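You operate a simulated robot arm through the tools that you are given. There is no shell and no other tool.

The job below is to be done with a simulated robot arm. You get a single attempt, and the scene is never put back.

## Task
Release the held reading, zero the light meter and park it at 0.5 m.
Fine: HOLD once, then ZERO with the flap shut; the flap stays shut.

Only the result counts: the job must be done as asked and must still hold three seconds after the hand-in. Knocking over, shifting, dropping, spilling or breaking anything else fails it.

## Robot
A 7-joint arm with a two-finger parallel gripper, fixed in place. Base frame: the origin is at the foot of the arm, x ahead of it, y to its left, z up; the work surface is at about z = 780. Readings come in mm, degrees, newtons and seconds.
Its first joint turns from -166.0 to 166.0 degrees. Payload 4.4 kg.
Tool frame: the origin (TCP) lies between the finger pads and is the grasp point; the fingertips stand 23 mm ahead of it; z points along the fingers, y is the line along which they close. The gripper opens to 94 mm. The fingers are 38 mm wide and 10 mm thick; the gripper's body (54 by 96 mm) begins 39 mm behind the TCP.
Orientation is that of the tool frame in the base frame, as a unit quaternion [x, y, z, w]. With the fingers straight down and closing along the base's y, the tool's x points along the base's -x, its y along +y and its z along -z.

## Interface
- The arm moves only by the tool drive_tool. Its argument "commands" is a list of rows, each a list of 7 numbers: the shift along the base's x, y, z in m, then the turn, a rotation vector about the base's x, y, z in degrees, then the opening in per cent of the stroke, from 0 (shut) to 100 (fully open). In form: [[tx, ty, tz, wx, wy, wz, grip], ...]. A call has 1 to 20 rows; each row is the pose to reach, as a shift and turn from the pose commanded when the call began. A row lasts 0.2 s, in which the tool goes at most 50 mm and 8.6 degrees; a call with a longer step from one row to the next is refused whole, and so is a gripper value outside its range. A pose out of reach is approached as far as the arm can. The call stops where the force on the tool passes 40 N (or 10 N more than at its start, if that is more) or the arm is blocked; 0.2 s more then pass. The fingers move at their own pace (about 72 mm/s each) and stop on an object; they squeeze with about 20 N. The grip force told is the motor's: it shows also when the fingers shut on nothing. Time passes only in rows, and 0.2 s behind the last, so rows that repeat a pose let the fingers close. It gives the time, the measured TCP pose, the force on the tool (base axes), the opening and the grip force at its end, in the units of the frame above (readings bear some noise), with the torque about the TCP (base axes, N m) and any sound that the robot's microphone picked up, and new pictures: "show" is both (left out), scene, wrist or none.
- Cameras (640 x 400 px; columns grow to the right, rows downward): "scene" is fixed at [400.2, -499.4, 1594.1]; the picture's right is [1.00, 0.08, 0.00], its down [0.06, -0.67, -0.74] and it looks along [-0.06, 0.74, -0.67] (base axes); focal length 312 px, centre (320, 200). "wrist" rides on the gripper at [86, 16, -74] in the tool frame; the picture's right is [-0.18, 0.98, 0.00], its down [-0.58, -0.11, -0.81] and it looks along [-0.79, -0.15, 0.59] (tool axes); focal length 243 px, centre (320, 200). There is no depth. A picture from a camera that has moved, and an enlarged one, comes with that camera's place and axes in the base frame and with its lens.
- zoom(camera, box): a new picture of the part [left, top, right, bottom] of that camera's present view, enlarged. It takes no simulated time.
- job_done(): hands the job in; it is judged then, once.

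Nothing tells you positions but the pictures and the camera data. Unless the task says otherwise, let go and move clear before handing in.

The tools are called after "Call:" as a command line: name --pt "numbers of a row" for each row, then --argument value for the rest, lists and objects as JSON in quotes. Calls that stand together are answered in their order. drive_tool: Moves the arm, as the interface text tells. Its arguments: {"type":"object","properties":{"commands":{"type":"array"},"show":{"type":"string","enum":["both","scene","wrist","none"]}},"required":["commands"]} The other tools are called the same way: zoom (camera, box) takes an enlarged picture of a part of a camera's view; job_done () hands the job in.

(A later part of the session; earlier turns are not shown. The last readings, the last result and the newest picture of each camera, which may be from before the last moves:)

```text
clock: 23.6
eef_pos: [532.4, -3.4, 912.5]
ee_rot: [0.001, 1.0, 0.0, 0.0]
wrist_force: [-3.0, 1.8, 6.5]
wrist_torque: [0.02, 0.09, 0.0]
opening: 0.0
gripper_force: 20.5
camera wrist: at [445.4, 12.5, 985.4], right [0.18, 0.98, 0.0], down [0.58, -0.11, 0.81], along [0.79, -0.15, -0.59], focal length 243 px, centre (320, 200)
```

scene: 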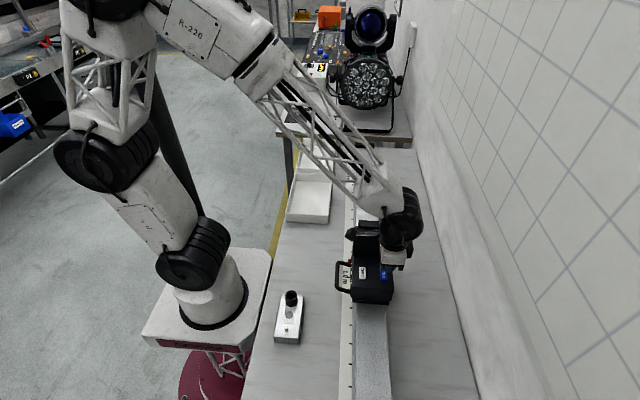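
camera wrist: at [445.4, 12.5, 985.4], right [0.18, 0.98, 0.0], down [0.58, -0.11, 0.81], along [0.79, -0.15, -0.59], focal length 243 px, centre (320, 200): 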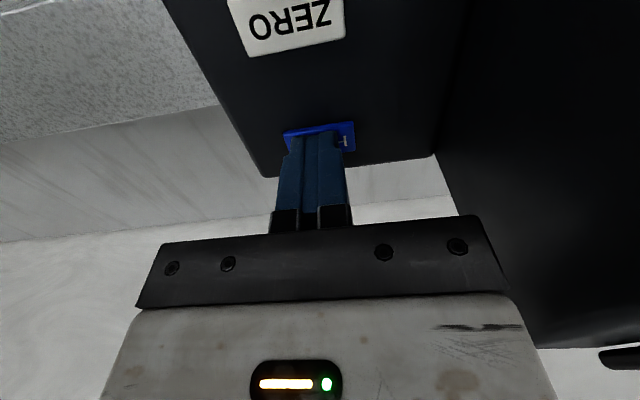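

One click was heard, so HOLD has been pressed once. I'll lift straight off and go back to look at the display.

Call:
drive_tool --pt "0 0 0.02 0 0 0 0" --pt "0 0 0.06 0 0 0 0" --pt "0 0 0.11 0 0 0 0" --pt "0 0 0.16 0 0 0 0" --pt "-0.04 0.02 0.2 0 0 0 50" --pt "-0.08 0.04 0.22 0 0 0 100" --pt "-0.12 0.06 0.23 0 0 0 100" --pt "-0.16 0.08 0.23 0 0 0 100" --pt "-0.2 0.1 0.23 0 0 0 100" --pt "-0.24 0.12 0.23 0 0 0 100"

Call:
zoom --camera "wrist" --box '[220, 60, 380, 220]'

```text
refused: row 5 steps farther than a row can; nothing moved
```

```text
2.50 times, centred on (300, 140) of wrist
camera zoom: at [445.4, 12.5, 985.4], right [0.18, 0.98, 0.0], down [0.58, -0.11, 0.81], along [0.79, -0.15, -0.59], focal length 606 px, centre (370, 350)
```

zoom: 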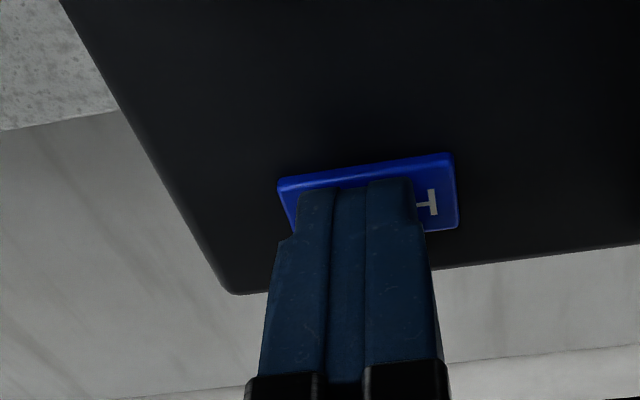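

That call was refused because one step was too long, so nothing moved and the finger is still resting on HOLD. I'll repeat the retreat with shorter steps.

Call:
drive_tool --pt "0 0 0.02 0 0 0 0" --pt "0 0 0.06 0 0 0 0" --pt "0 0 0.1 0 0 0 0" --pt "0 0 0.14 0 0 0 0" --pt "-0.02 0.01 0.18 0 0 0 0" --pt "-0.05 0.03 0.21 0 0 0 50" --pt "-0.09 0.05 0.23 0 0 0 100" --pt "-0.13 0.07 0.23 0 0 0 100" --pt "-0.17 0.09 0.23 0 0 0 100" --pt "-0.21 0.11 0.23 0 0 0 100" --pt "-0.24 0.13 0.23 0 0 0 100"

Call:
zoom --camera "wrist" --box '[220, 60, 380, 220]'

```text
clock: 26.0
eef_pos: [292.3, 128.4, 1141.3]
ee_rot: [0.0, 1.0, 0.0, 0.0]
wrist_force: [0.3, 0.0, -0.1]
wrist_torque: [-0.01, -0.02, 0.0]
opening: 94.0
gripper_force: 0.1
camera wrist: at [205.6, 144.3, 1215.2], right [0.19, 0.98, 0.0], down [0.58, -0.11, 0.81], along [0.79, -0.15, -0.59], focal length 243 px, centre (320, 200)
```

scene: 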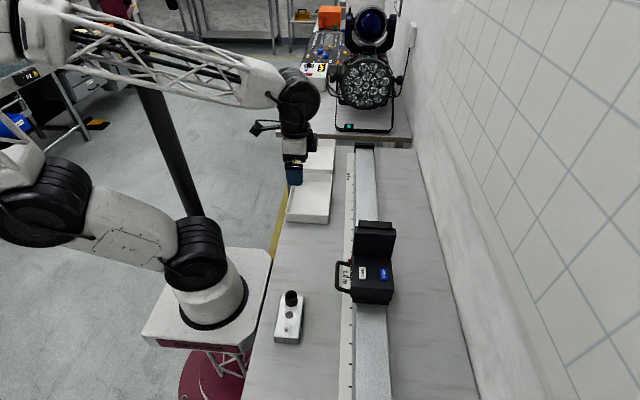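
wrist: 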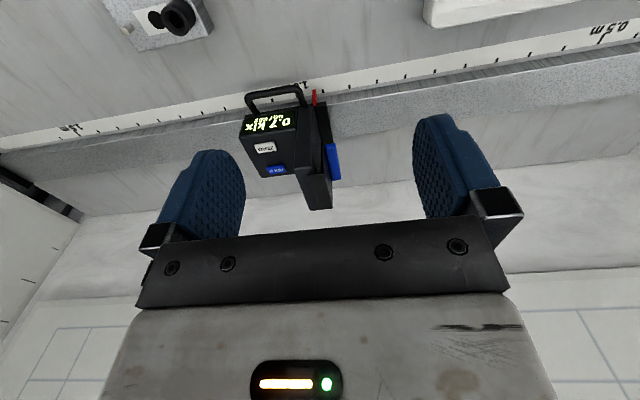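

```text
2.50 times, centred on (300, 140) of wrist
camera zoom: at [205.6, 144.3, 1215.2], right [0.19, 0.98, 0.0], down [0.58, -0.11, 0.81], along [0.79, -0.15, -0.59], focal length 606 px, centre (370, 350)
```

zoom: 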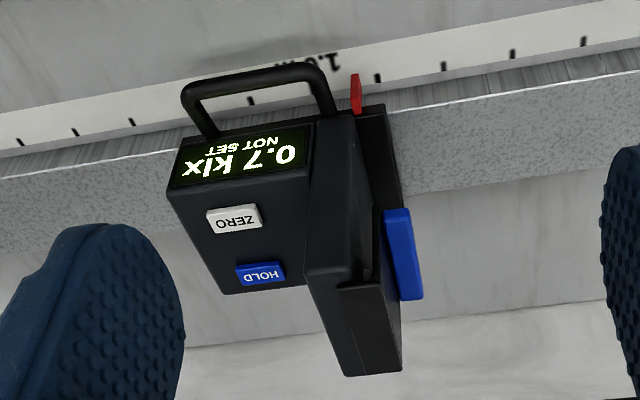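

The display now reads "0.7 klx NOT SET": the hold is released and a dark offset is left to zero. Next I'll hover over ZERO and press it.

Call:
drive_tool --pt "0.03 -0.022 0 0 0 0 50" --pt "0.06 -0.044 0 0 0 0 0" --pt "0.09 -0.065 0 0 0 0 0" --pt "0.12 -0.087 0 0 0 0 0" --pt "0.15 -0.109 0 0 0 0 0" --pt "0.182 -0.13 0 0 0 0 0" --pt "0.182 -0.13 -0.04 0 0 0 0" --pt "0.182 -0.13 -0.08 0 0 0 0" --pt "0.182 -0.13 -0.12 0 0 0 0" --pt "0.182 -0.13 -0.16 0 0 0 0" --pt "0.182 -0.13 -0.19 0 0 0 0" --pt "0.182 -0.13 -0.2 0 0 0 0" --show "wrist"

Call:
zoom --camera "wrist" --box '[180, 0, 440, 160]'

```text
clock: 28.6
eef_pos: [473.8, -2.7, 942.0]
ee_rot: [-0.001, 1.0, -0.001, 0.0]
wrist_force: [-0.2, 0.2, 0.3]
wrist_torque: [-0.01, 0.0, -0.03]
opening: 0.0
gripper_force: 20.2
camera wrist: at [387.6, 13.6, 1015.9], right [0.18, 0.98, 0.0], down [0.58, -0.11, 0.81], along [0.79, -0.15, -0.59], focal length 243 px, centre (320, 200)
```

wrist: 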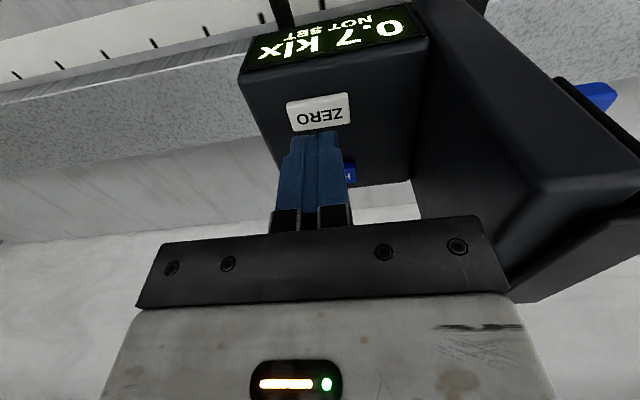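

```text
2.46 times, centred on (310, 80) of wrist
camera zoom: at [387.6, 13.6, 1015.9], right [0.18, 0.98, 0.0], down [0.58, -0.11, 0.81], along [0.79, -0.15, -0.59], focal length 597 px, centre (345, 495)
```

zoom: 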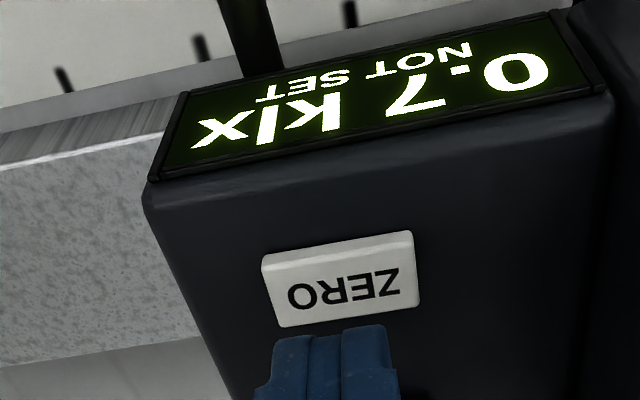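

The fingertips line up over ZERO exactly as they did over HOLD, and the display is visible from here. Pressing down now.

Call:
drive_tool --pt "0 0 -0.01 0 0 0 0" --pt "0 0 -0.02 0 0 0 0" --pt "0 0 -0.026 0 0 0 0" --pt "0 0 -0.028 0 0 0 0" --show "wrist"

Call:
zoom --camera "wrist" --box '[180, 0, 440, 160]'

```text
clock: 29.6
eef_pos: [473.5, -3.0, 912.9]
ee_rot: [0.002, 1.0, 0.0, 0.0]
wrist_force: [0.2, 1.1, 1.4]
wrist_torque: [0.01, 0.0, -0.01]
opening: 0.2
gripper_force: 20.1
camera wrist: at [387.3, 12.9, 987.7], right [0.18, 0.98, 0.0], down [0.58, -0.11, 0.81], along [0.79, -0.15, -0.59], focal length 243 px, centre (320, 200)
```

wrist: 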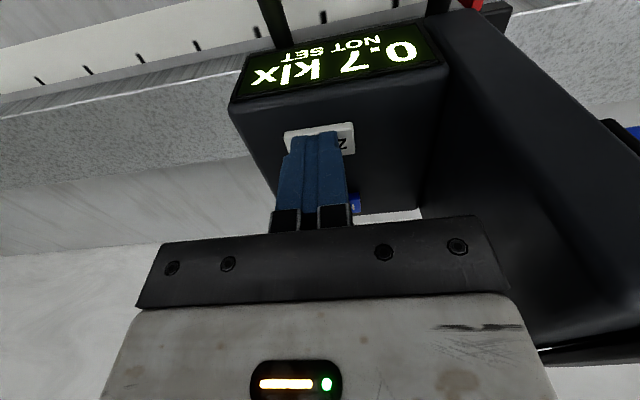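

```text
2.46 times, centred on (310, 80) of wrist
camera zoom: at [387.3, 12.9, 987.7], right [0.18, 0.98, 0.0], down [0.58, -0.11, 0.81], along [0.79, -0.15, -0.59], focal length 597 px, centre (345, 495)
```

zoom: 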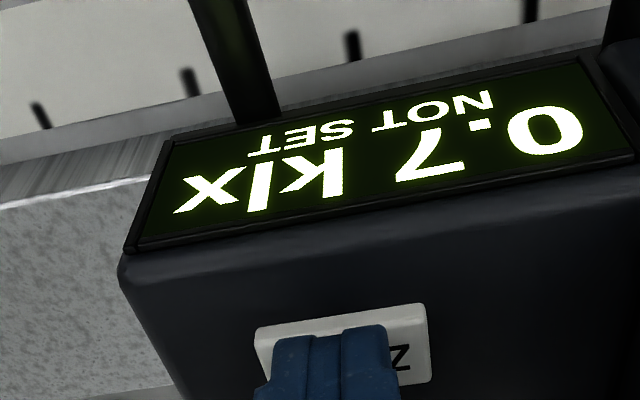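

Contact is made, but there's been no click yet and the display still reads 0.7. I'll press 1–2 mm deeper.

Call:
drive_tool --pt "0 0 -0.001 0 0 0 0" --pt "0 0 -0.002 0 0 0 0" --show "wrist"

Call:
zoom --camera "wrist" --box '[180, 0, 440, 160]'

```text
clock: 30.2
eef_pos: [473.4, -3.2, 911.7]
ee_rot: [0.0, 1.0, 0.0, 0.0]
wrist_force: [-0.6, 0.4, 6.3]
wrist_torque: [0.04, 0.0, -0.03]
opening: 0.0
gripper_force: 20.2
heard: click
camera wrist: at [387.2, 12.6, 985.5], right [0.18, 0.98, 0.0], down [0.58, -0.11, 0.81], along [0.79, -0.15, -0.59], focal length 243 px, centre (320, 200)
```

wrist: 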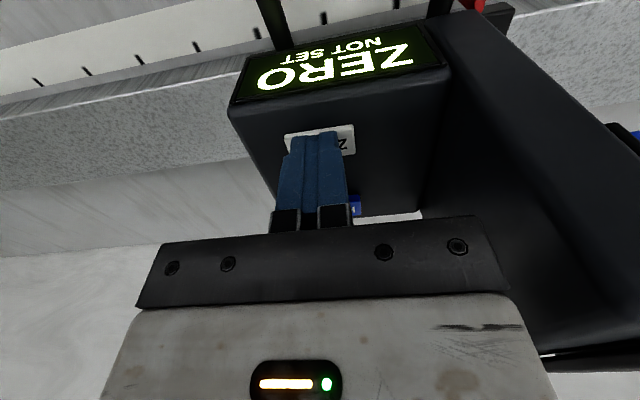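

```text
2.46 times, centred on (310, 80) of wrist
camera zoom: at [387.2, 12.6, 985.5], right [0.18, 0.98, 0.0], down [0.58, -0.11, 0.81], along [0.79, -0.15, -0.59], focal length 597 px, centre (345, 495)
```

zoom: 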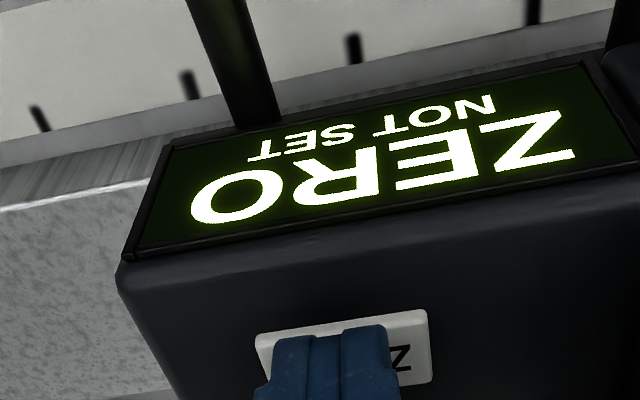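

The click came and the display now shows "ZERO / NOT SET", so zeroing may still be running. I'll keep it pressed briefly and look again.

Call:
drive_tool --pt "0 0 0 0 0 0 0" --pt "0 0 0 0 0 0 0" --pt "0 0 0 0 0 0 0" --pt "0 0 0 0 0 0 0" --pt "0 0 0 0 0 0 0" --show "wrist"

Call:
zoom --camera "wrist" --box '[180, 0, 440, 160]'

```text
clock: 31.4
eef_pos: [474.4, -2.7, 910.9]
ee_rot: [0.0, 1.0, 0.001, 0.0]
wrist_force: [2.5, 0.2, 7.5]
wrist_torque: [-0.01, -0.04, 0.01]
opening: 0.0
gripper_force: 19.6
camera wrist: at [387.2, 12.6, 985.3], right [0.18, 0.98, 0.0], down [0.58, -0.11, 0.81], along [0.79, -0.15, -0.59], focal length 243 px, centre (320, 200)
```

wrist: 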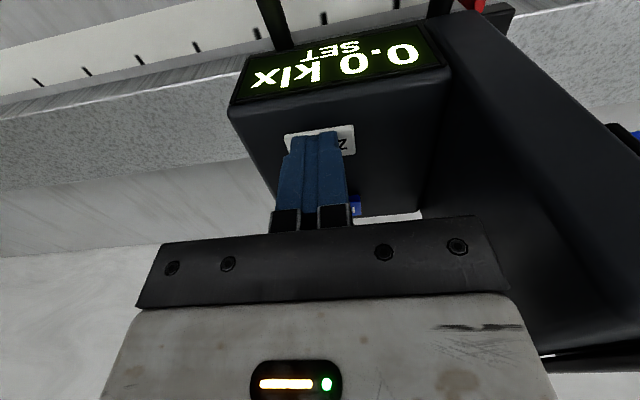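

```text
2.46 times, centred on (310, 80) of wrist
camera zoom: at [387.2, 12.6, 985.3], right [0.18, 0.98, 0.0], down [0.58, -0.11, 0.81], along [0.79, -0.15, -0.59], focal length 597 px, centre (345, 495)
```

zoom: 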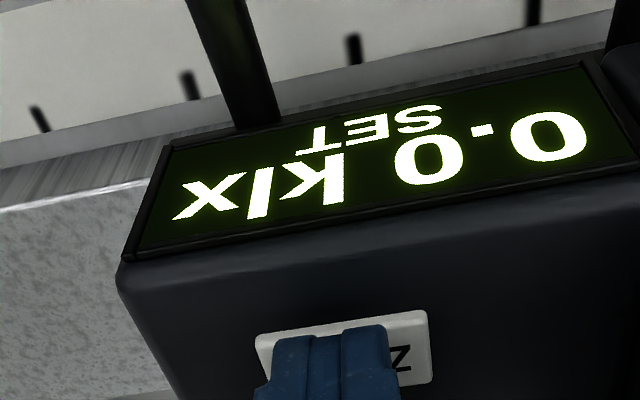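

The meter now reads "0.0 klx SET", so zeroing is done. I'll lift straight off, then turn the gripper by 90° above the handle bar, which I take to be at about x 409, y −23..68, z 830. Gripping the bar lets me slide the carriage.

Call:
drive_tool --pt "0 0 0.02 0 0 0 0" --pt "0 0 0.06 0 0 0 0" --pt "0 0 0.1 0 0 0 0" --pt "0 0 0.14 0 0 0 0" --pt "-0.007 0.003 0.15 0 0 8.18 20" --pt "-0.014 0.005 0.15 0 0 16.36 32" --pt "-0.021 0.008 0.15 0 0 24.54 32" --pt "-0.028 0.01 0.15 0 0 32.72 32" --pt "-0.035 0.013 0.15 0 0 40.9 32" --pt "-0.042 0.015 0.15 0 0 49.08 32" --pt "-0.049 0.018 0.15 0 0 57.26 32" --pt "-0.056 0.02 0.15 0 0 65.44 32" --pt "-0.063 0.023 0.15 0 0 73.62 32" --pt "-0.07 0.026 0.15 0 0 81.8 32" --pt "-0.083 0.028 0.15 0 0 90 32"

Call:
zoom --camera "wrist" --box '[200, 0, 440, 200]'

Call:
zoom --camera "scene" --box '[320, 180, 416, 304]'

```text
clock: 34.6
eef_pos: [390.6, 25.8, 1061.9]
ee_rot: [0.708, -0.706, 0.001, 0.0]
wrist_force: [-0.6, 0.3, -0.2]
wrist_torque: [0.01, 0.0, -0.01]
opening: 30.0
gripper_force: 0.0
camera wrist: at [374.0, -61.7, 1135.0], right [-0.98, 0.18, 0.0], down [0.11, 0.58, 0.81], along [0.15, 0.79, -0.59], focal length 243 px, centre (320, 200)
```

scene: 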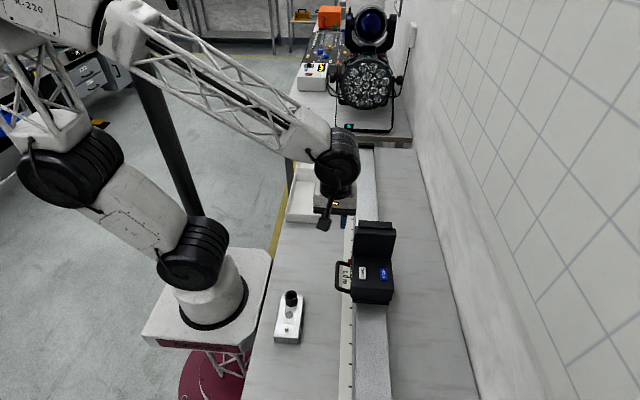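
wrist: 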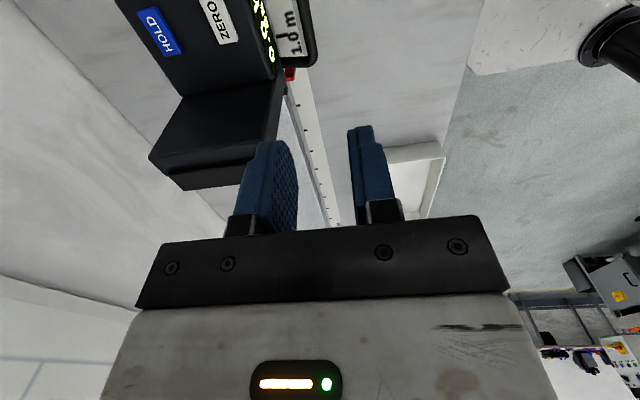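

```text
2.00 times, centred on (320, 100) of wrist
camera zoom: at [374.0, -61.7, 1135.0], right [-0.98, 0.18, 0.0], down [0.11, 0.58, 0.81], along [0.15, 0.79, -0.59], focal length 485 px, centre (320, 400)
```

zoom: 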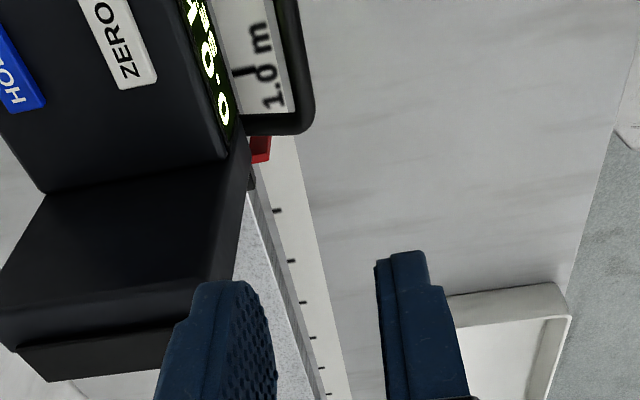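

```text
3.23 times, centred on (368, 242) of scene
camera zoom: at [400.2, -499.4, 1594.1], right [1.0, 0.08, 0.0], down [0.06, -0.67, -0.74], along [-0.06, 0.74, -0.67], focal length 1007 px, centre (165, 64)
```

zoom: 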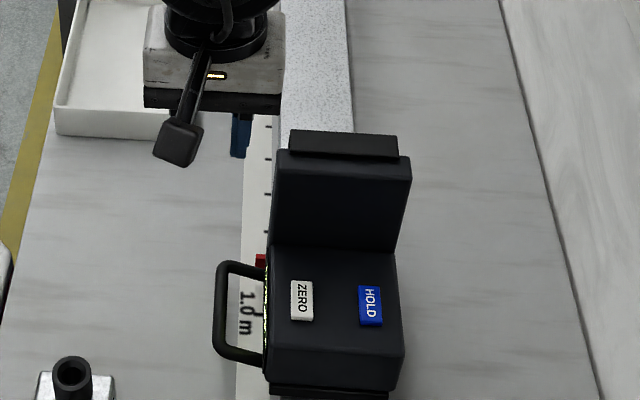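

The bar sits near x≈404, z≈833 in this closer view. I'll tilt the tool by 20° to keep the gripper body away from the meter, then move to a pre-grasp point along the approach line.

Call:
drive_tool --pt "-0.005 0 -0.03 0 -6.7 0 32" --pt "-0.01 0 -0.07 0 -13.4 0 32" --pt "-0.014 0 -0.11 0 -20 0 32" --pt "-0.017 0 -0.143 0 -20 0 32"

Call:
zoom --camera "wrist" --box '[200, 0, 440, 200]'

Call:
zoom --camera "scene" --box '[320, 180, 416, 304]'

```text
clock: 35.6
eef_pos: [374.8, 23.5, 917.1]
ee_rot: [-0.696, 0.696, -0.124, 0.123]
wrist_force: [1.0, -1.5, -0.7]
wrist_torque: [0.01, 0.02, -0.02]
opening: 30.0
gripper_force: 0.0
camera wrist: at [333.6, -63.1, 981.5], right [-0.92, 0.18, -0.34], down [-0.17, 0.58, 0.79], along [0.34, 0.79, -0.5], focal length 243 px, centre (320, 200)
```

scene: 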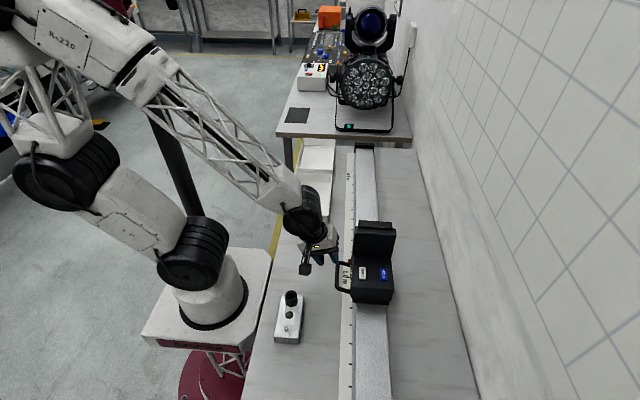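
wrist: 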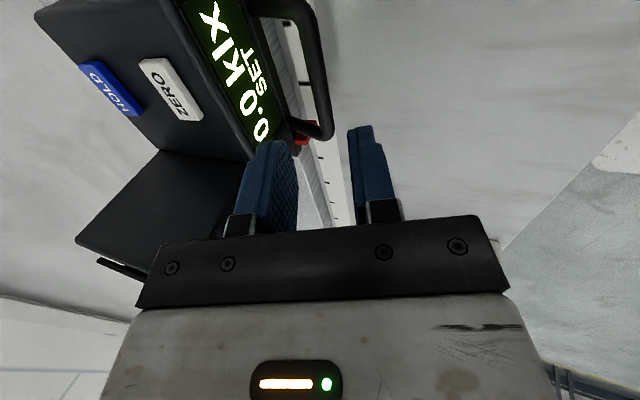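

```text
2.00 times, centred on (320, 100) of wrist
camera zoom: at [333.6, -63.1, 981.5], right [-0.92, 0.18, -0.34], down [-0.17, 0.58, 0.79], along [0.34, 0.79, -0.5], focal length 485 px, centre (320, 400)
```

zoom: 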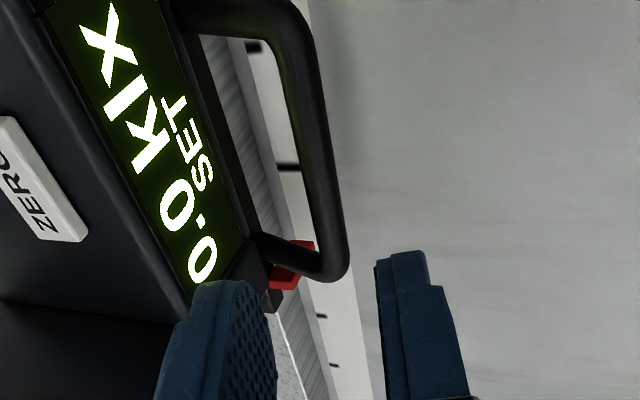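

```text
3.23 times, centred on (368, 242) of scene
camera zoom: at [400.2, -499.4, 1594.1], right [1.0, 0.08, 0.0], down [0.06, -0.67, -0.74], along [-0.06, 0.74, -0.67], focal length 1007 px, centre (165, 64)
```

zoom: 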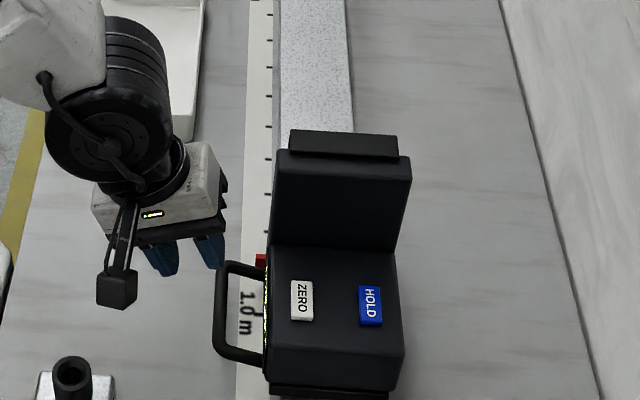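

The handle bar is fully visible, centred at about (403, 18, 840) and spanning y −21 to 58. I'll descend along the tool axis to straddle it, without closing yet.

Call:
drive_tool --pt "0.007 -0.006 -0.02 0 0 0 32" --pt "0.0145 -0.006 -0.04 0 0 0 32" --pt "0.022 -0.006 -0.06 0 0 0 32" --pt "0.026 -0.006 -0.07 0 0 0 32" --pt "0.03 -0.006 -0.08 0 0 0 32"

Call:
zoom --camera "wrist" --box '[200, 0, 440, 240]'

Call:
zoom --camera "scene" --box '[320, 210, 416, 304]'

```text
clock: 36.8
eef_pos: [404.6, 18.8, 837.5]
ee_rot: [0.697, -0.696, 0.122, -0.122]
wrist_force: [-0.2, 0.2, 0.5]
wrist_torque: [-0.03, 0.02, -0.02]
opening: 30.1
gripper_force: 0.0
camera wrist: at [363.7, -67.7, 902.4], right [-0.92, 0.18, -0.34], down [-0.17, 0.58, 0.79], along [0.34, 0.79, -0.5], focal length 243 px, centre (320, 200)
```

scene: 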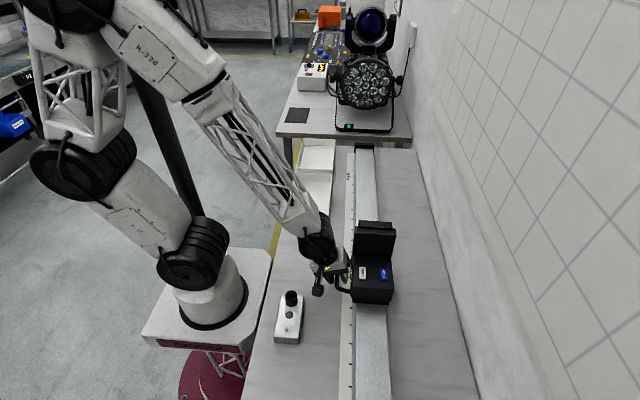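
wrist: 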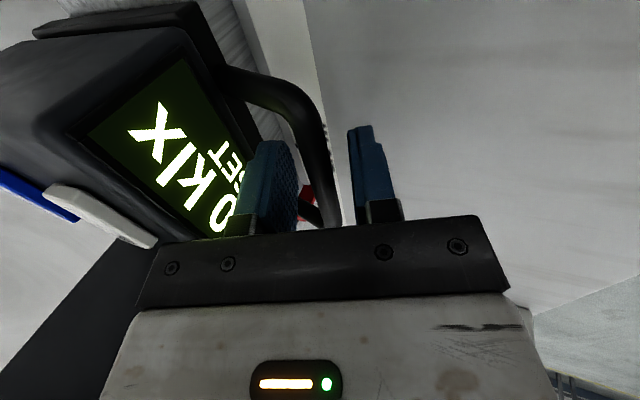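

```text
1.67 times, centred on (320, 120) of wrist
camera zoom: at [363.7, -67.7, 902.4], right [-0.92, 0.18, -0.34], down [-0.17, 0.58, 0.79], along [0.34, 0.79, -0.5], focal length 404 px, centre (320, 333)
```

zoom: 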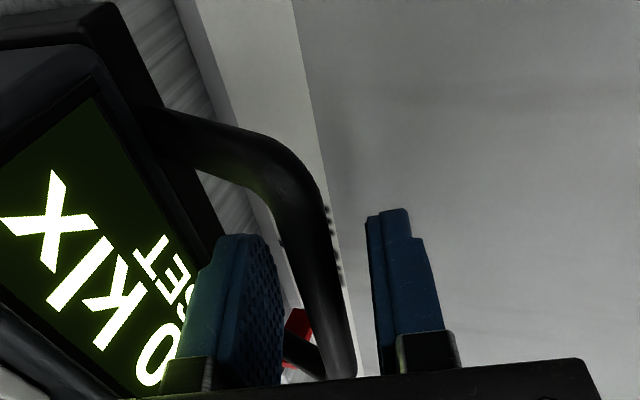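

```text
4.26 times, centred on (368, 257) of scene
camera zoom: at [400.2, -499.4, 1594.1], right [1.0, 0.08, 0.0], down [0.06, -0.67, -0.74], along [-0.06, 0.74, -0.67], focal length 1328 px, centre (116, -43)
```

zoom: 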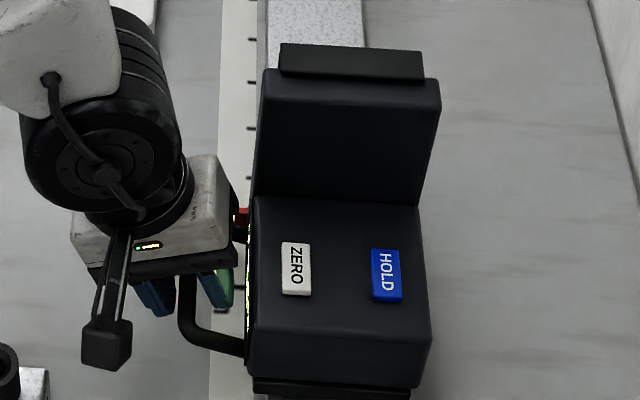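

The bar lies centrally between the pads. Closing on it now.

Call:
drive_tool --pt "0 0 0 0 0 0 20" --pt "0 0 0 0 0 0 10" --pt "0 0 0 0 0 0 5" --pt "0 0 0 0 0 0 0" --pt "0 0 0 0 0 0 0" --show "wrist"

Call:
zoom --camera "wrist" --box '[200, 0, 440, 240]'

```text
clock: 38.0
eef_pos: [403.8, 18.6, 837.6]
ee_rot: [0.697, -0.696, 0.122, -0.123]
wrist_force: [10.1, 0.0, -8.5]
wrist_torque: [-0.59, -0.06, 1.63]
opening: 12.2
gripper_force: 45.3
camera wrist: at [363.6, -67.6, 902.4], right [-0.92, 0.18, -0.34], down [-0.17, 0.58, 0.79], along [0.34, 0.79, -0.5], focal length 243 px, centre (320, 200)
```

wrist: 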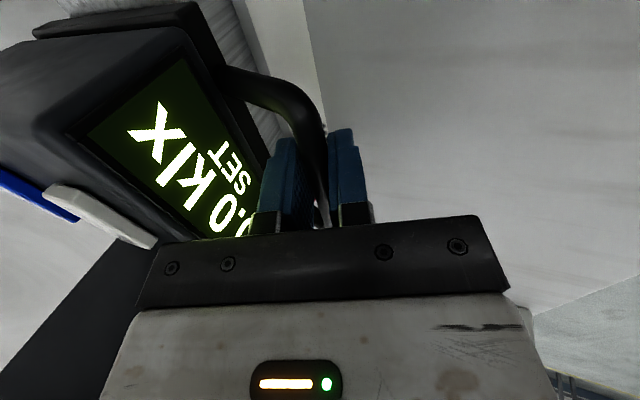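

```text
1.67 times, centred on (320, 120) of wrist
camera zoom: at [363.6, -67.6, 902.4], right [-0.92, 0.18, -0.34], down [-0.17, 0.58, 0.79], along [0.34, 0.79, -0.5], focal length 404 px, centre (320, 333)
```

zoom: 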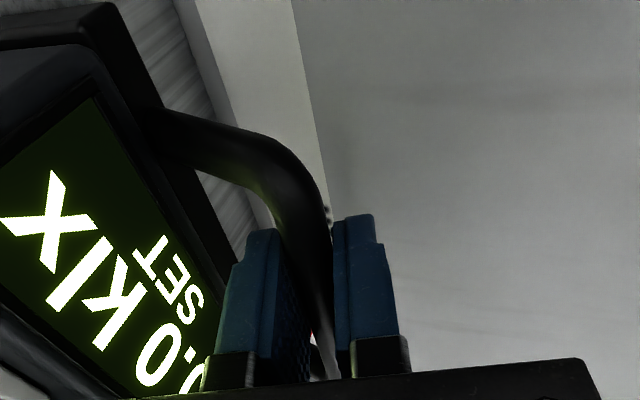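

The bar is gripped (12 mm between pads). There's a small side load, so I'll shift about 1 mm to relax it and start sliding gently.

Call:
drive_tool --pt "0.0005 0 -0.0005 0 0 0 0" --pt "0.001 0 -0.001 0 0 0 0" --pt "0.001 0.003 -0.001 0 0 0 0" --pt "0.001 0.01 -0.001 0 0 0 0" --show "wrist"

```text
clock: 39.0
eef_pos: [404.4, 29.7, 837.4]
ee_rot: [-0.696, 0.697, -0.124, 0.123]
wrist_force: [-17.3, -2.4, 34.3]
wrist_torque: [-0.5, 0.01, 1.66]
opening: 12.1
gripper_force: 45.5
camera wrist: at [364.0, -58.2, 901.1], right [-0.92, 0.19, -0.34], down [-0.17, 0.58, 0.8], along [0.34, 0.79, -0.5], focal length 243 px, centre (320, 200)
```

wrist: 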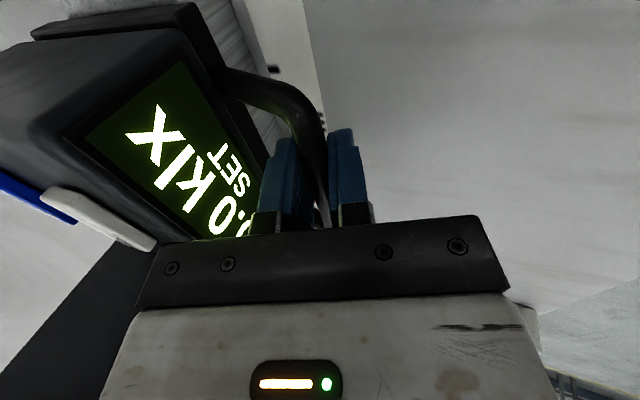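

The grip is very stiff (38 N for a 1 mm shift), so a clamped slide could bind. I'll undo that shift and open to a loose cage around the bar. Then I can push gently on the handle's front leg from inside the loop.

Call:
drive_tool --pt "-0.0008 0 0.0008 0 0 0 0" --pt "-0.0008 0 0.0008 0 0 0 20" --pt "-0.0008 0 0.0008 0 0 0 20"

Call:
zoom --camera "wrist" --box '[200, 0, 440, 240]'

Call:
zoom --camera "scene" --box '[320, 210, 416, 304]'

```text
clock: 39.8
eef_pos: [403.4, 29.4, 837.0]
ee_rot: [-0.696, 0.697, -0.123, 0.122]
wrist_force: [-0.6, -0.2, 0.5]
wrist_torque: [0.02, 0.0, 0.02]
opening: 18.5
gripper_force: 0.0
camera wrist: at [363.2, -58.2, 901.7], right [-0.92, 0.19, -0.34], down [-0.17, 0.58, 0.8], along [0.34, 0.79, -0.51], focal length 243 px, centre (320, 200)
```

scene: 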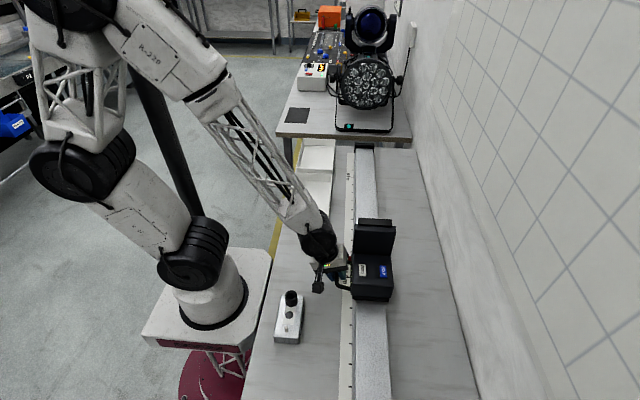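
wrist: 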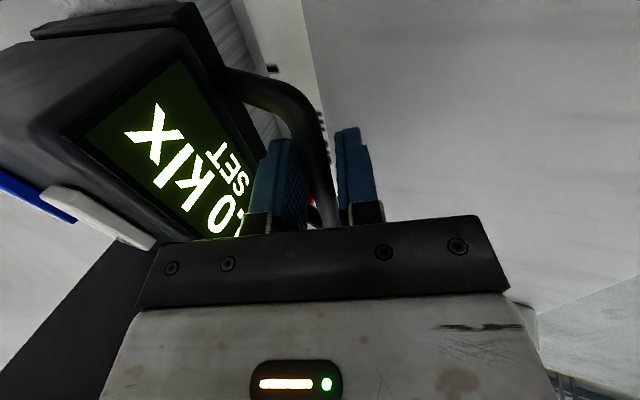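

```text
1.67 times, centred on (320, 120) of wrist
camera zoom: at [363.2, -58.2, 901.7], right [-0.92, 0.19, -0.34], down [-0.17, 0.58, 0.8], along [0.34, 0.79, -0.51], focal length 404 px, centre (320, 333)
```

zoom: 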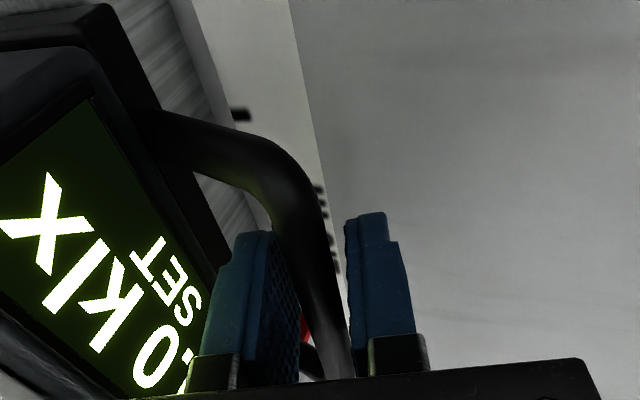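

```text
4.26 times, centred on (368, 257) of scene
camera zoom: at [400.2, -499.4, 1594.1], right [1.0, 0.08, 0.0], down [0.06, -0.67, -0.74], along [-0.06, 0.74, -0.67], focal length 1328 px, centre (116, -43)
```

zoom: 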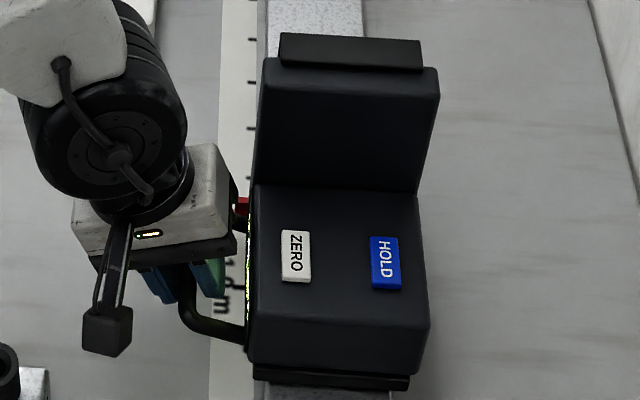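

It's now loose, with zero force. I'll push slowly towards +y.

Call:
drive_tool --pt "0 0.004 0 0 0 0 20" --pt "0 0.008 0 0 0 0 20" --pt "0 0.012 0 0 0 0 20" --pt "0 0.016 0 0 0 0 20" --pt "0 0.02 0 0 0 0 20" --pt "0 0.025 0 0 0 0 20" --pt "0 0.032 0 0 0 0 20" --pt "0 0.04 0 0 0 0 20" --pt "0 0.05 0 0 0 0 20" --pt "0 0.06 0 0 0 0 20" --pt "0 0.07 0 0 0 0 20" --pt "0 0.08 0 0 0 0 20" --pt "0 0.09 0 0 0 0 20" --pt "0 0.1 0 0 0 0 20"

Call:
zoom --camera "scene" --box '[320, 180, 416, 304]'

```text
clock: 42.8
eef_pos: [404.3, 128.8, 837.0]
ee_rot: [-0.696, 0.696, -0.123, 0.122]
wrist_force: [1.0, -2.4, -0.3]
wrist_torque: [-0.04, 0.02, -0.03]
opening: 19.2
gripper_force: 0.5
camera wrist: at [363.5, 41.7, 901.8], right [-0.92, 0.19, -0.34], down [-0.17, 0.58, 0.8], along [0.34, 0.79, -0.5], focal length 243 px, centre (320, 200)
```

scene: 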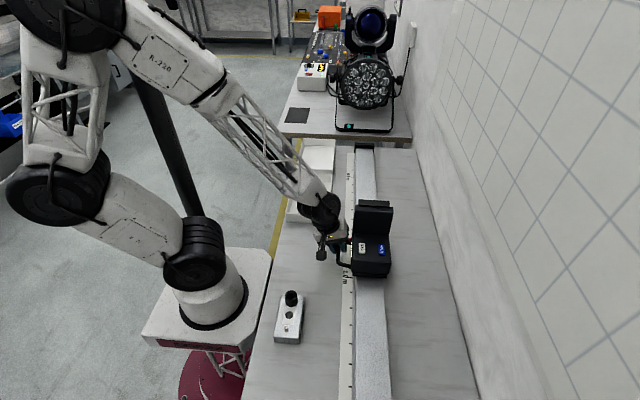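
wrist: 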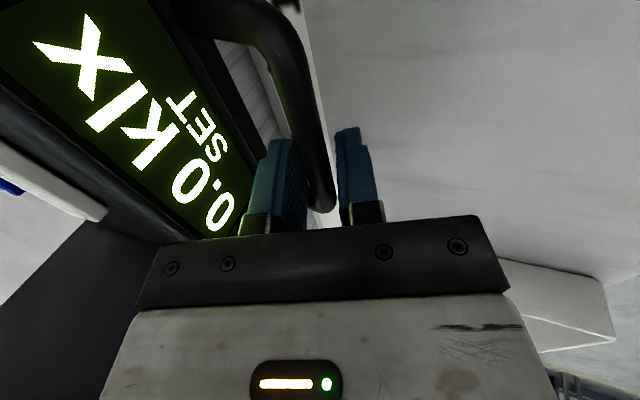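

```text
3.23 times, centred on (368, 242) of scene
camera zoom: at [400.2, -499.4, 1594.1], right [1.0, 0.08, 0.0], down [0.06, -0.67, -0.74], along [-0.06, 0.74, -0.67], focal length 1007 px, centre (165, 64)
```

zoom: 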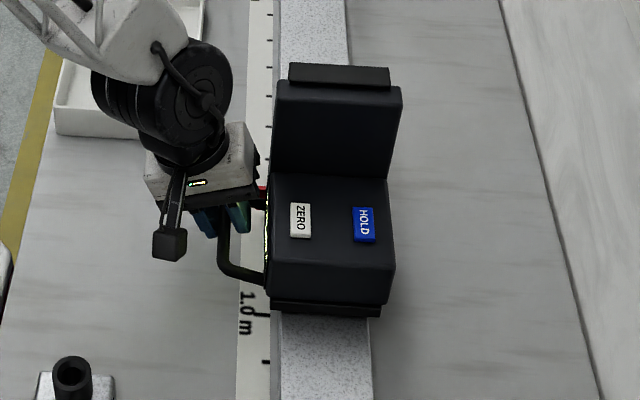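

Pushing works smoothly at about 2.4 N, and the index is now near y≈174. I'll keep going, watching clearance from the trays on the left.

Call:
drive_tool --pt "0 0.005 0 0 0 0 20" --pt "0 0.015 0 0 0 0 20" --pt "0 0.03 0 0 0 0 20" --pt "0 0.045 0 0 0 0 20" --pt "0 0.06 0 0 0 0 20" --pt "0 0.075 0 0 0 0 20" --pt "0 0.09 0 0 0 0 20" --pt "0 0.105 0 0 0 0 20" --pt "0 0.12 0 0 0 0 20" --pt "0 0.135 0 0 0 0 20" --pt "0 0.15 0 0 0 0 20" --pt "0 0.16 0 0 0 0 20" --pt "0 0.165 0 0 0 0 20" --pt "0 0.17 0 0 0 0 20"

Call:
zoom --camera "scene" --box '[280, 130, 420, 260]'

```text
clock: 45.8
eef_pos: [402.5, 298.9, 837.5]
ee_rot: [-0.696, 0.697, -0.122, 0.123]
wrist_force: [-1.0, -2.8, 0.2]
wrist_torque: [-0.02, 0.01, -0.03]
opening: 18.9
gripper_force: 0.0
camera wrist: at [362.7, 211.5, 902.1], right [-0.92, 0.19, -0.34], down [-0.17, 0.58, 0.8], along [0.34, 0.79, -0.5], focal length 243 px, centre (320, 200)
```

scene: 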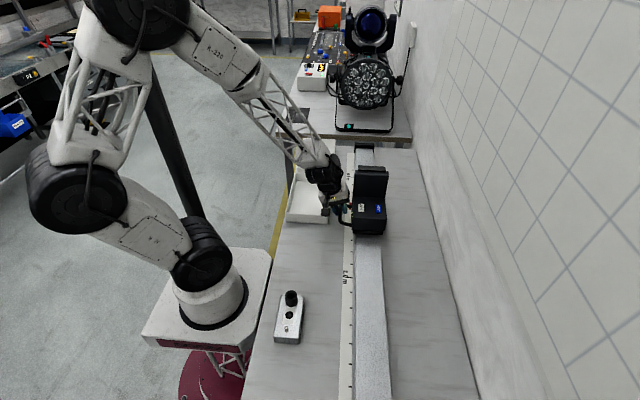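
wrist: 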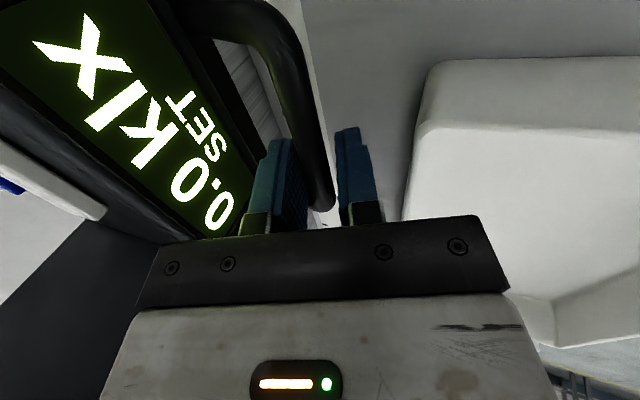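

```text
3.08 times, centred on (350, 195) of scene
camera zoom: at [400.2, -499.4, 1594.1], right [1.0, 0.08, 0.0], down [0.06, -0.67, -0.74], along [-0.06, 0.74, -0.67], focal length 960 px, centre (228, 215)
```

zoom: 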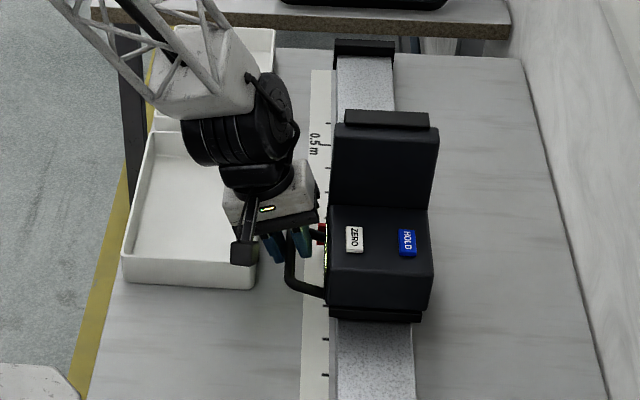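

Clearance to the tray is fine, and the index should be near y≈344. I'll push another 195 mm, stopping just short of the mark.

Call:
drive_tool --pt "0 0.005 0 0 0 0 20" --pt "0 0.015 0 0 0 0 20" --pt "0 0.03 0 0 0 0 20" --pt "0 0.045 0 0 0 0 20" --pt "0 0.06 0 0 0 0 20" --pt "0 0.075 0 0 0 0 20" --pt "0 0.09 0 0 0 0 20" --pt "0 0.105 0 0 0 0 20" --pt "0 0.12 0 0 0 0 20" --pt "0 0.135 0 0 0 0 20" --pt "0 0.15 0 0 0 0 20" --pt "0 0.165 0 0 0 0 20" --pt "0 0.178 0 0 0 0 20" --pt "0 0.186 0 0 0 0 20" --pt "0 0.192 0 0 0 0 20" --pt "0 0.195 0 0 0 0 20"

Call:
zoom --camera "scene" --box '[310, 130, 410, 220]'

Call:
zoom --camera "wrist" --box '[200, 0, 440, 240]'

```text
clock: 49.2
eef_pos: [403.8, 494.1, 837.4]
ee_rot: [-0.696, 0.697, -0.123, 0.122]
wrist_force: [0.7, -1.5, 0.8]
wrist_torque: [-0.05, -0.01, 0.01]
opening: 19.2
gripper_force: 0.8
camera wrist: at [363.7, 407.5, 901.8], right [-0.92, 0.19, -0.34], down [-0.17, 0.58, 0.8], along [0.34, 0.79, -0.5], focal length 243 px, centre (320, 200)
```

scene: 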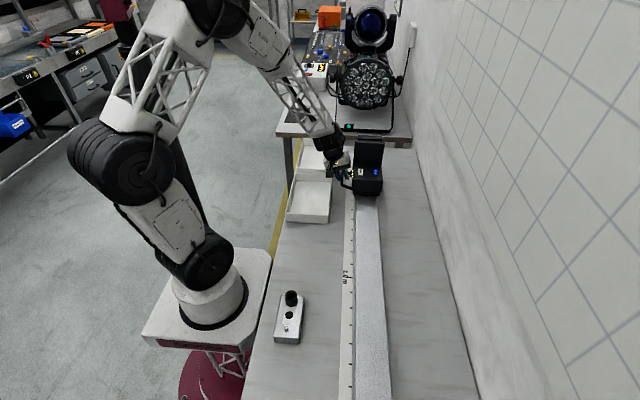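
wrist: 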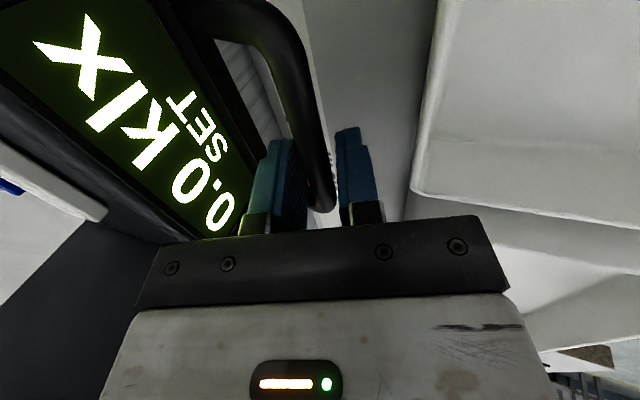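

```text
4.44 times, centred on (360, 175) of scene
camera zoom: at [400.2, -499.4, 1594.1], right [1.0, 0.08, 0.0], down [0.06, -0.67, -0.74], along [-0.06, 0.74, -0.67], focal length 1387 px, centre (142, 311)
```

zoom: 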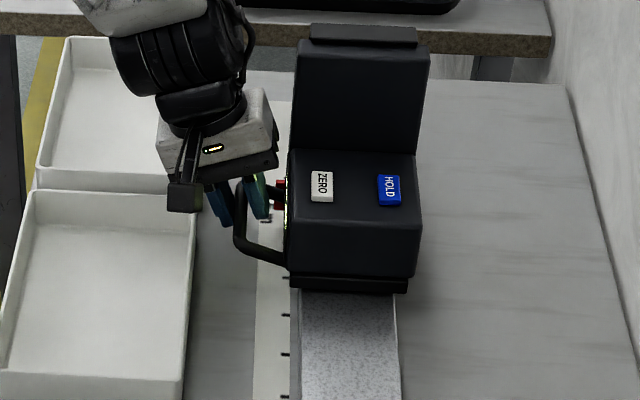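

```text
1.67 times, centred on (320, 120) of wrist
camera zoom: at [363.7, 407.5, 901.8], right [-0.92, 0.19, -0.34], down [-0.17, 0.58, 0.8], along [0.34, 0.79, -0.5], focal length 404 px, centre (320, 333)
```

zoom: 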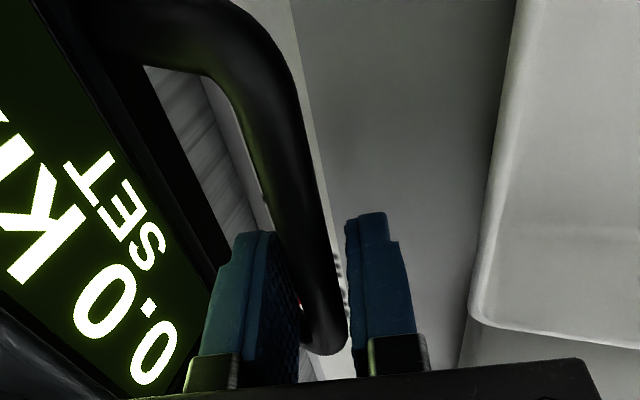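

The index is close to the mark but hidden by the handle from here. I'll back the fingers off the leg, withdraw along the tool axis and take a level view straight across the 0.5 m mark.

Call:
drive_tool --pt "0 -0.008 0 0 0 0 20" --pt "0 -0.015 0 0 0 0 25" --pt "-0.007 -0.015 0.0188 0 0 0 25" --pt "-0.0205 -0.015 0.0564 0 0 0 25" --pt "-0.034 -0.015 0.094 0 0 0 30" --pt "-0.048 -0.015 0.13 0 7 0 30" --pt "-0.06 0.0 0.16 0 14 0 30" --pt "-0.07 0.015 0.19 0 20 0 30" --show "none"

Call:
drive_tool --pt "0 0.003 0 0 0 -8.18 50" --pt "0 0.006 0 0 0 -16.36 100" --pt "0 0.009 0 0 0 -24.54 100" --pt "0 0.012 0 0 0 -32.72 100" --pt "0 0.015 0 0 0 -40.9 100" --pt "0 0.018 0 0 0 -49.08 100" --pt "0 0.021 0 0 0 -57.26 100" --pt "0 0.024 0 0 0 -65.44 100" --pt "0 0.027 -0.01 0 0 -73.62 100" --pt "0 0.029 -0.02 0 0 -81.8 100" --pt "0 0.031 -0.027 0 0 -90 100"

Call:
zoom --camera "wrist" --box '[260, 50, 420, 150]'

```text
clock: 51.0
eef_pos: [334.7, 507.6, 1027.9]
ee_rot: [-0.707, 0.707, 0.001, 0.0]
wrist_force: [-0.6, 0.2, -1.1]
wrist_torque: [0.02, 0.0, -0.02]
opening: 28.4
gripper_force: 0.0
```

```text
clock: 53.4
eef_pos: [333.7, 539.4, 999.6]
ee_rot: [0.002, 1.0, 0.0, 0.0]
wrist_force: [0.0, -0.5, 0.1]
wrist_torque: [-0.03, -0.01, 0.0]
opening: 94.0
gripper_force: 0.0
camera wrist: at [247.7, 555.1, 1074.4], right [0.19, 0.98, 0.0], down [0.58, -0.11, 0.81], along [0.79, -0.15, -0.59], focal length 243 px, centre (320, 200)
```

scene: 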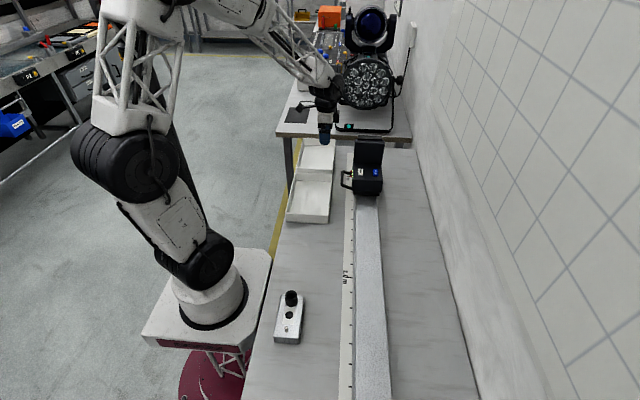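
wrist: 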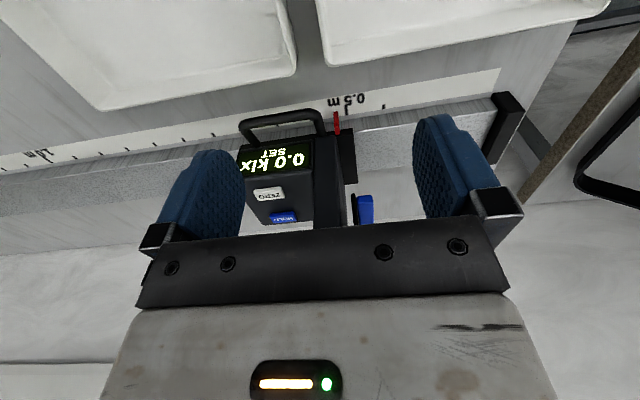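

```text
4.00 times, centred on (340, 100) of wrist
camera zoom: at [247.7, 555.1, 1074.4], right [0.19, 0.98, 0.0], down [0.58, -0.11, 0.81], along [0.79, -0.15, -0.59], focal length 970 px, centre (240, 600)
```

zoom: 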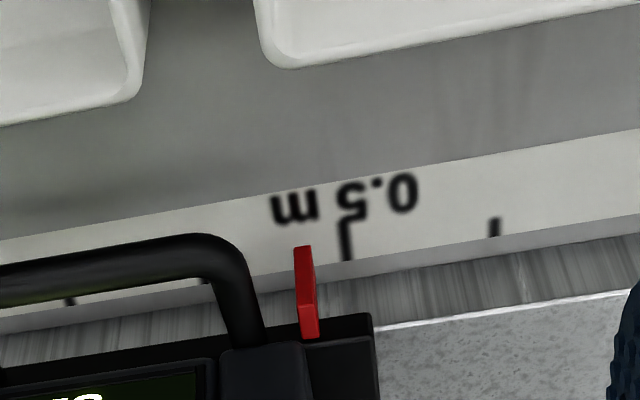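

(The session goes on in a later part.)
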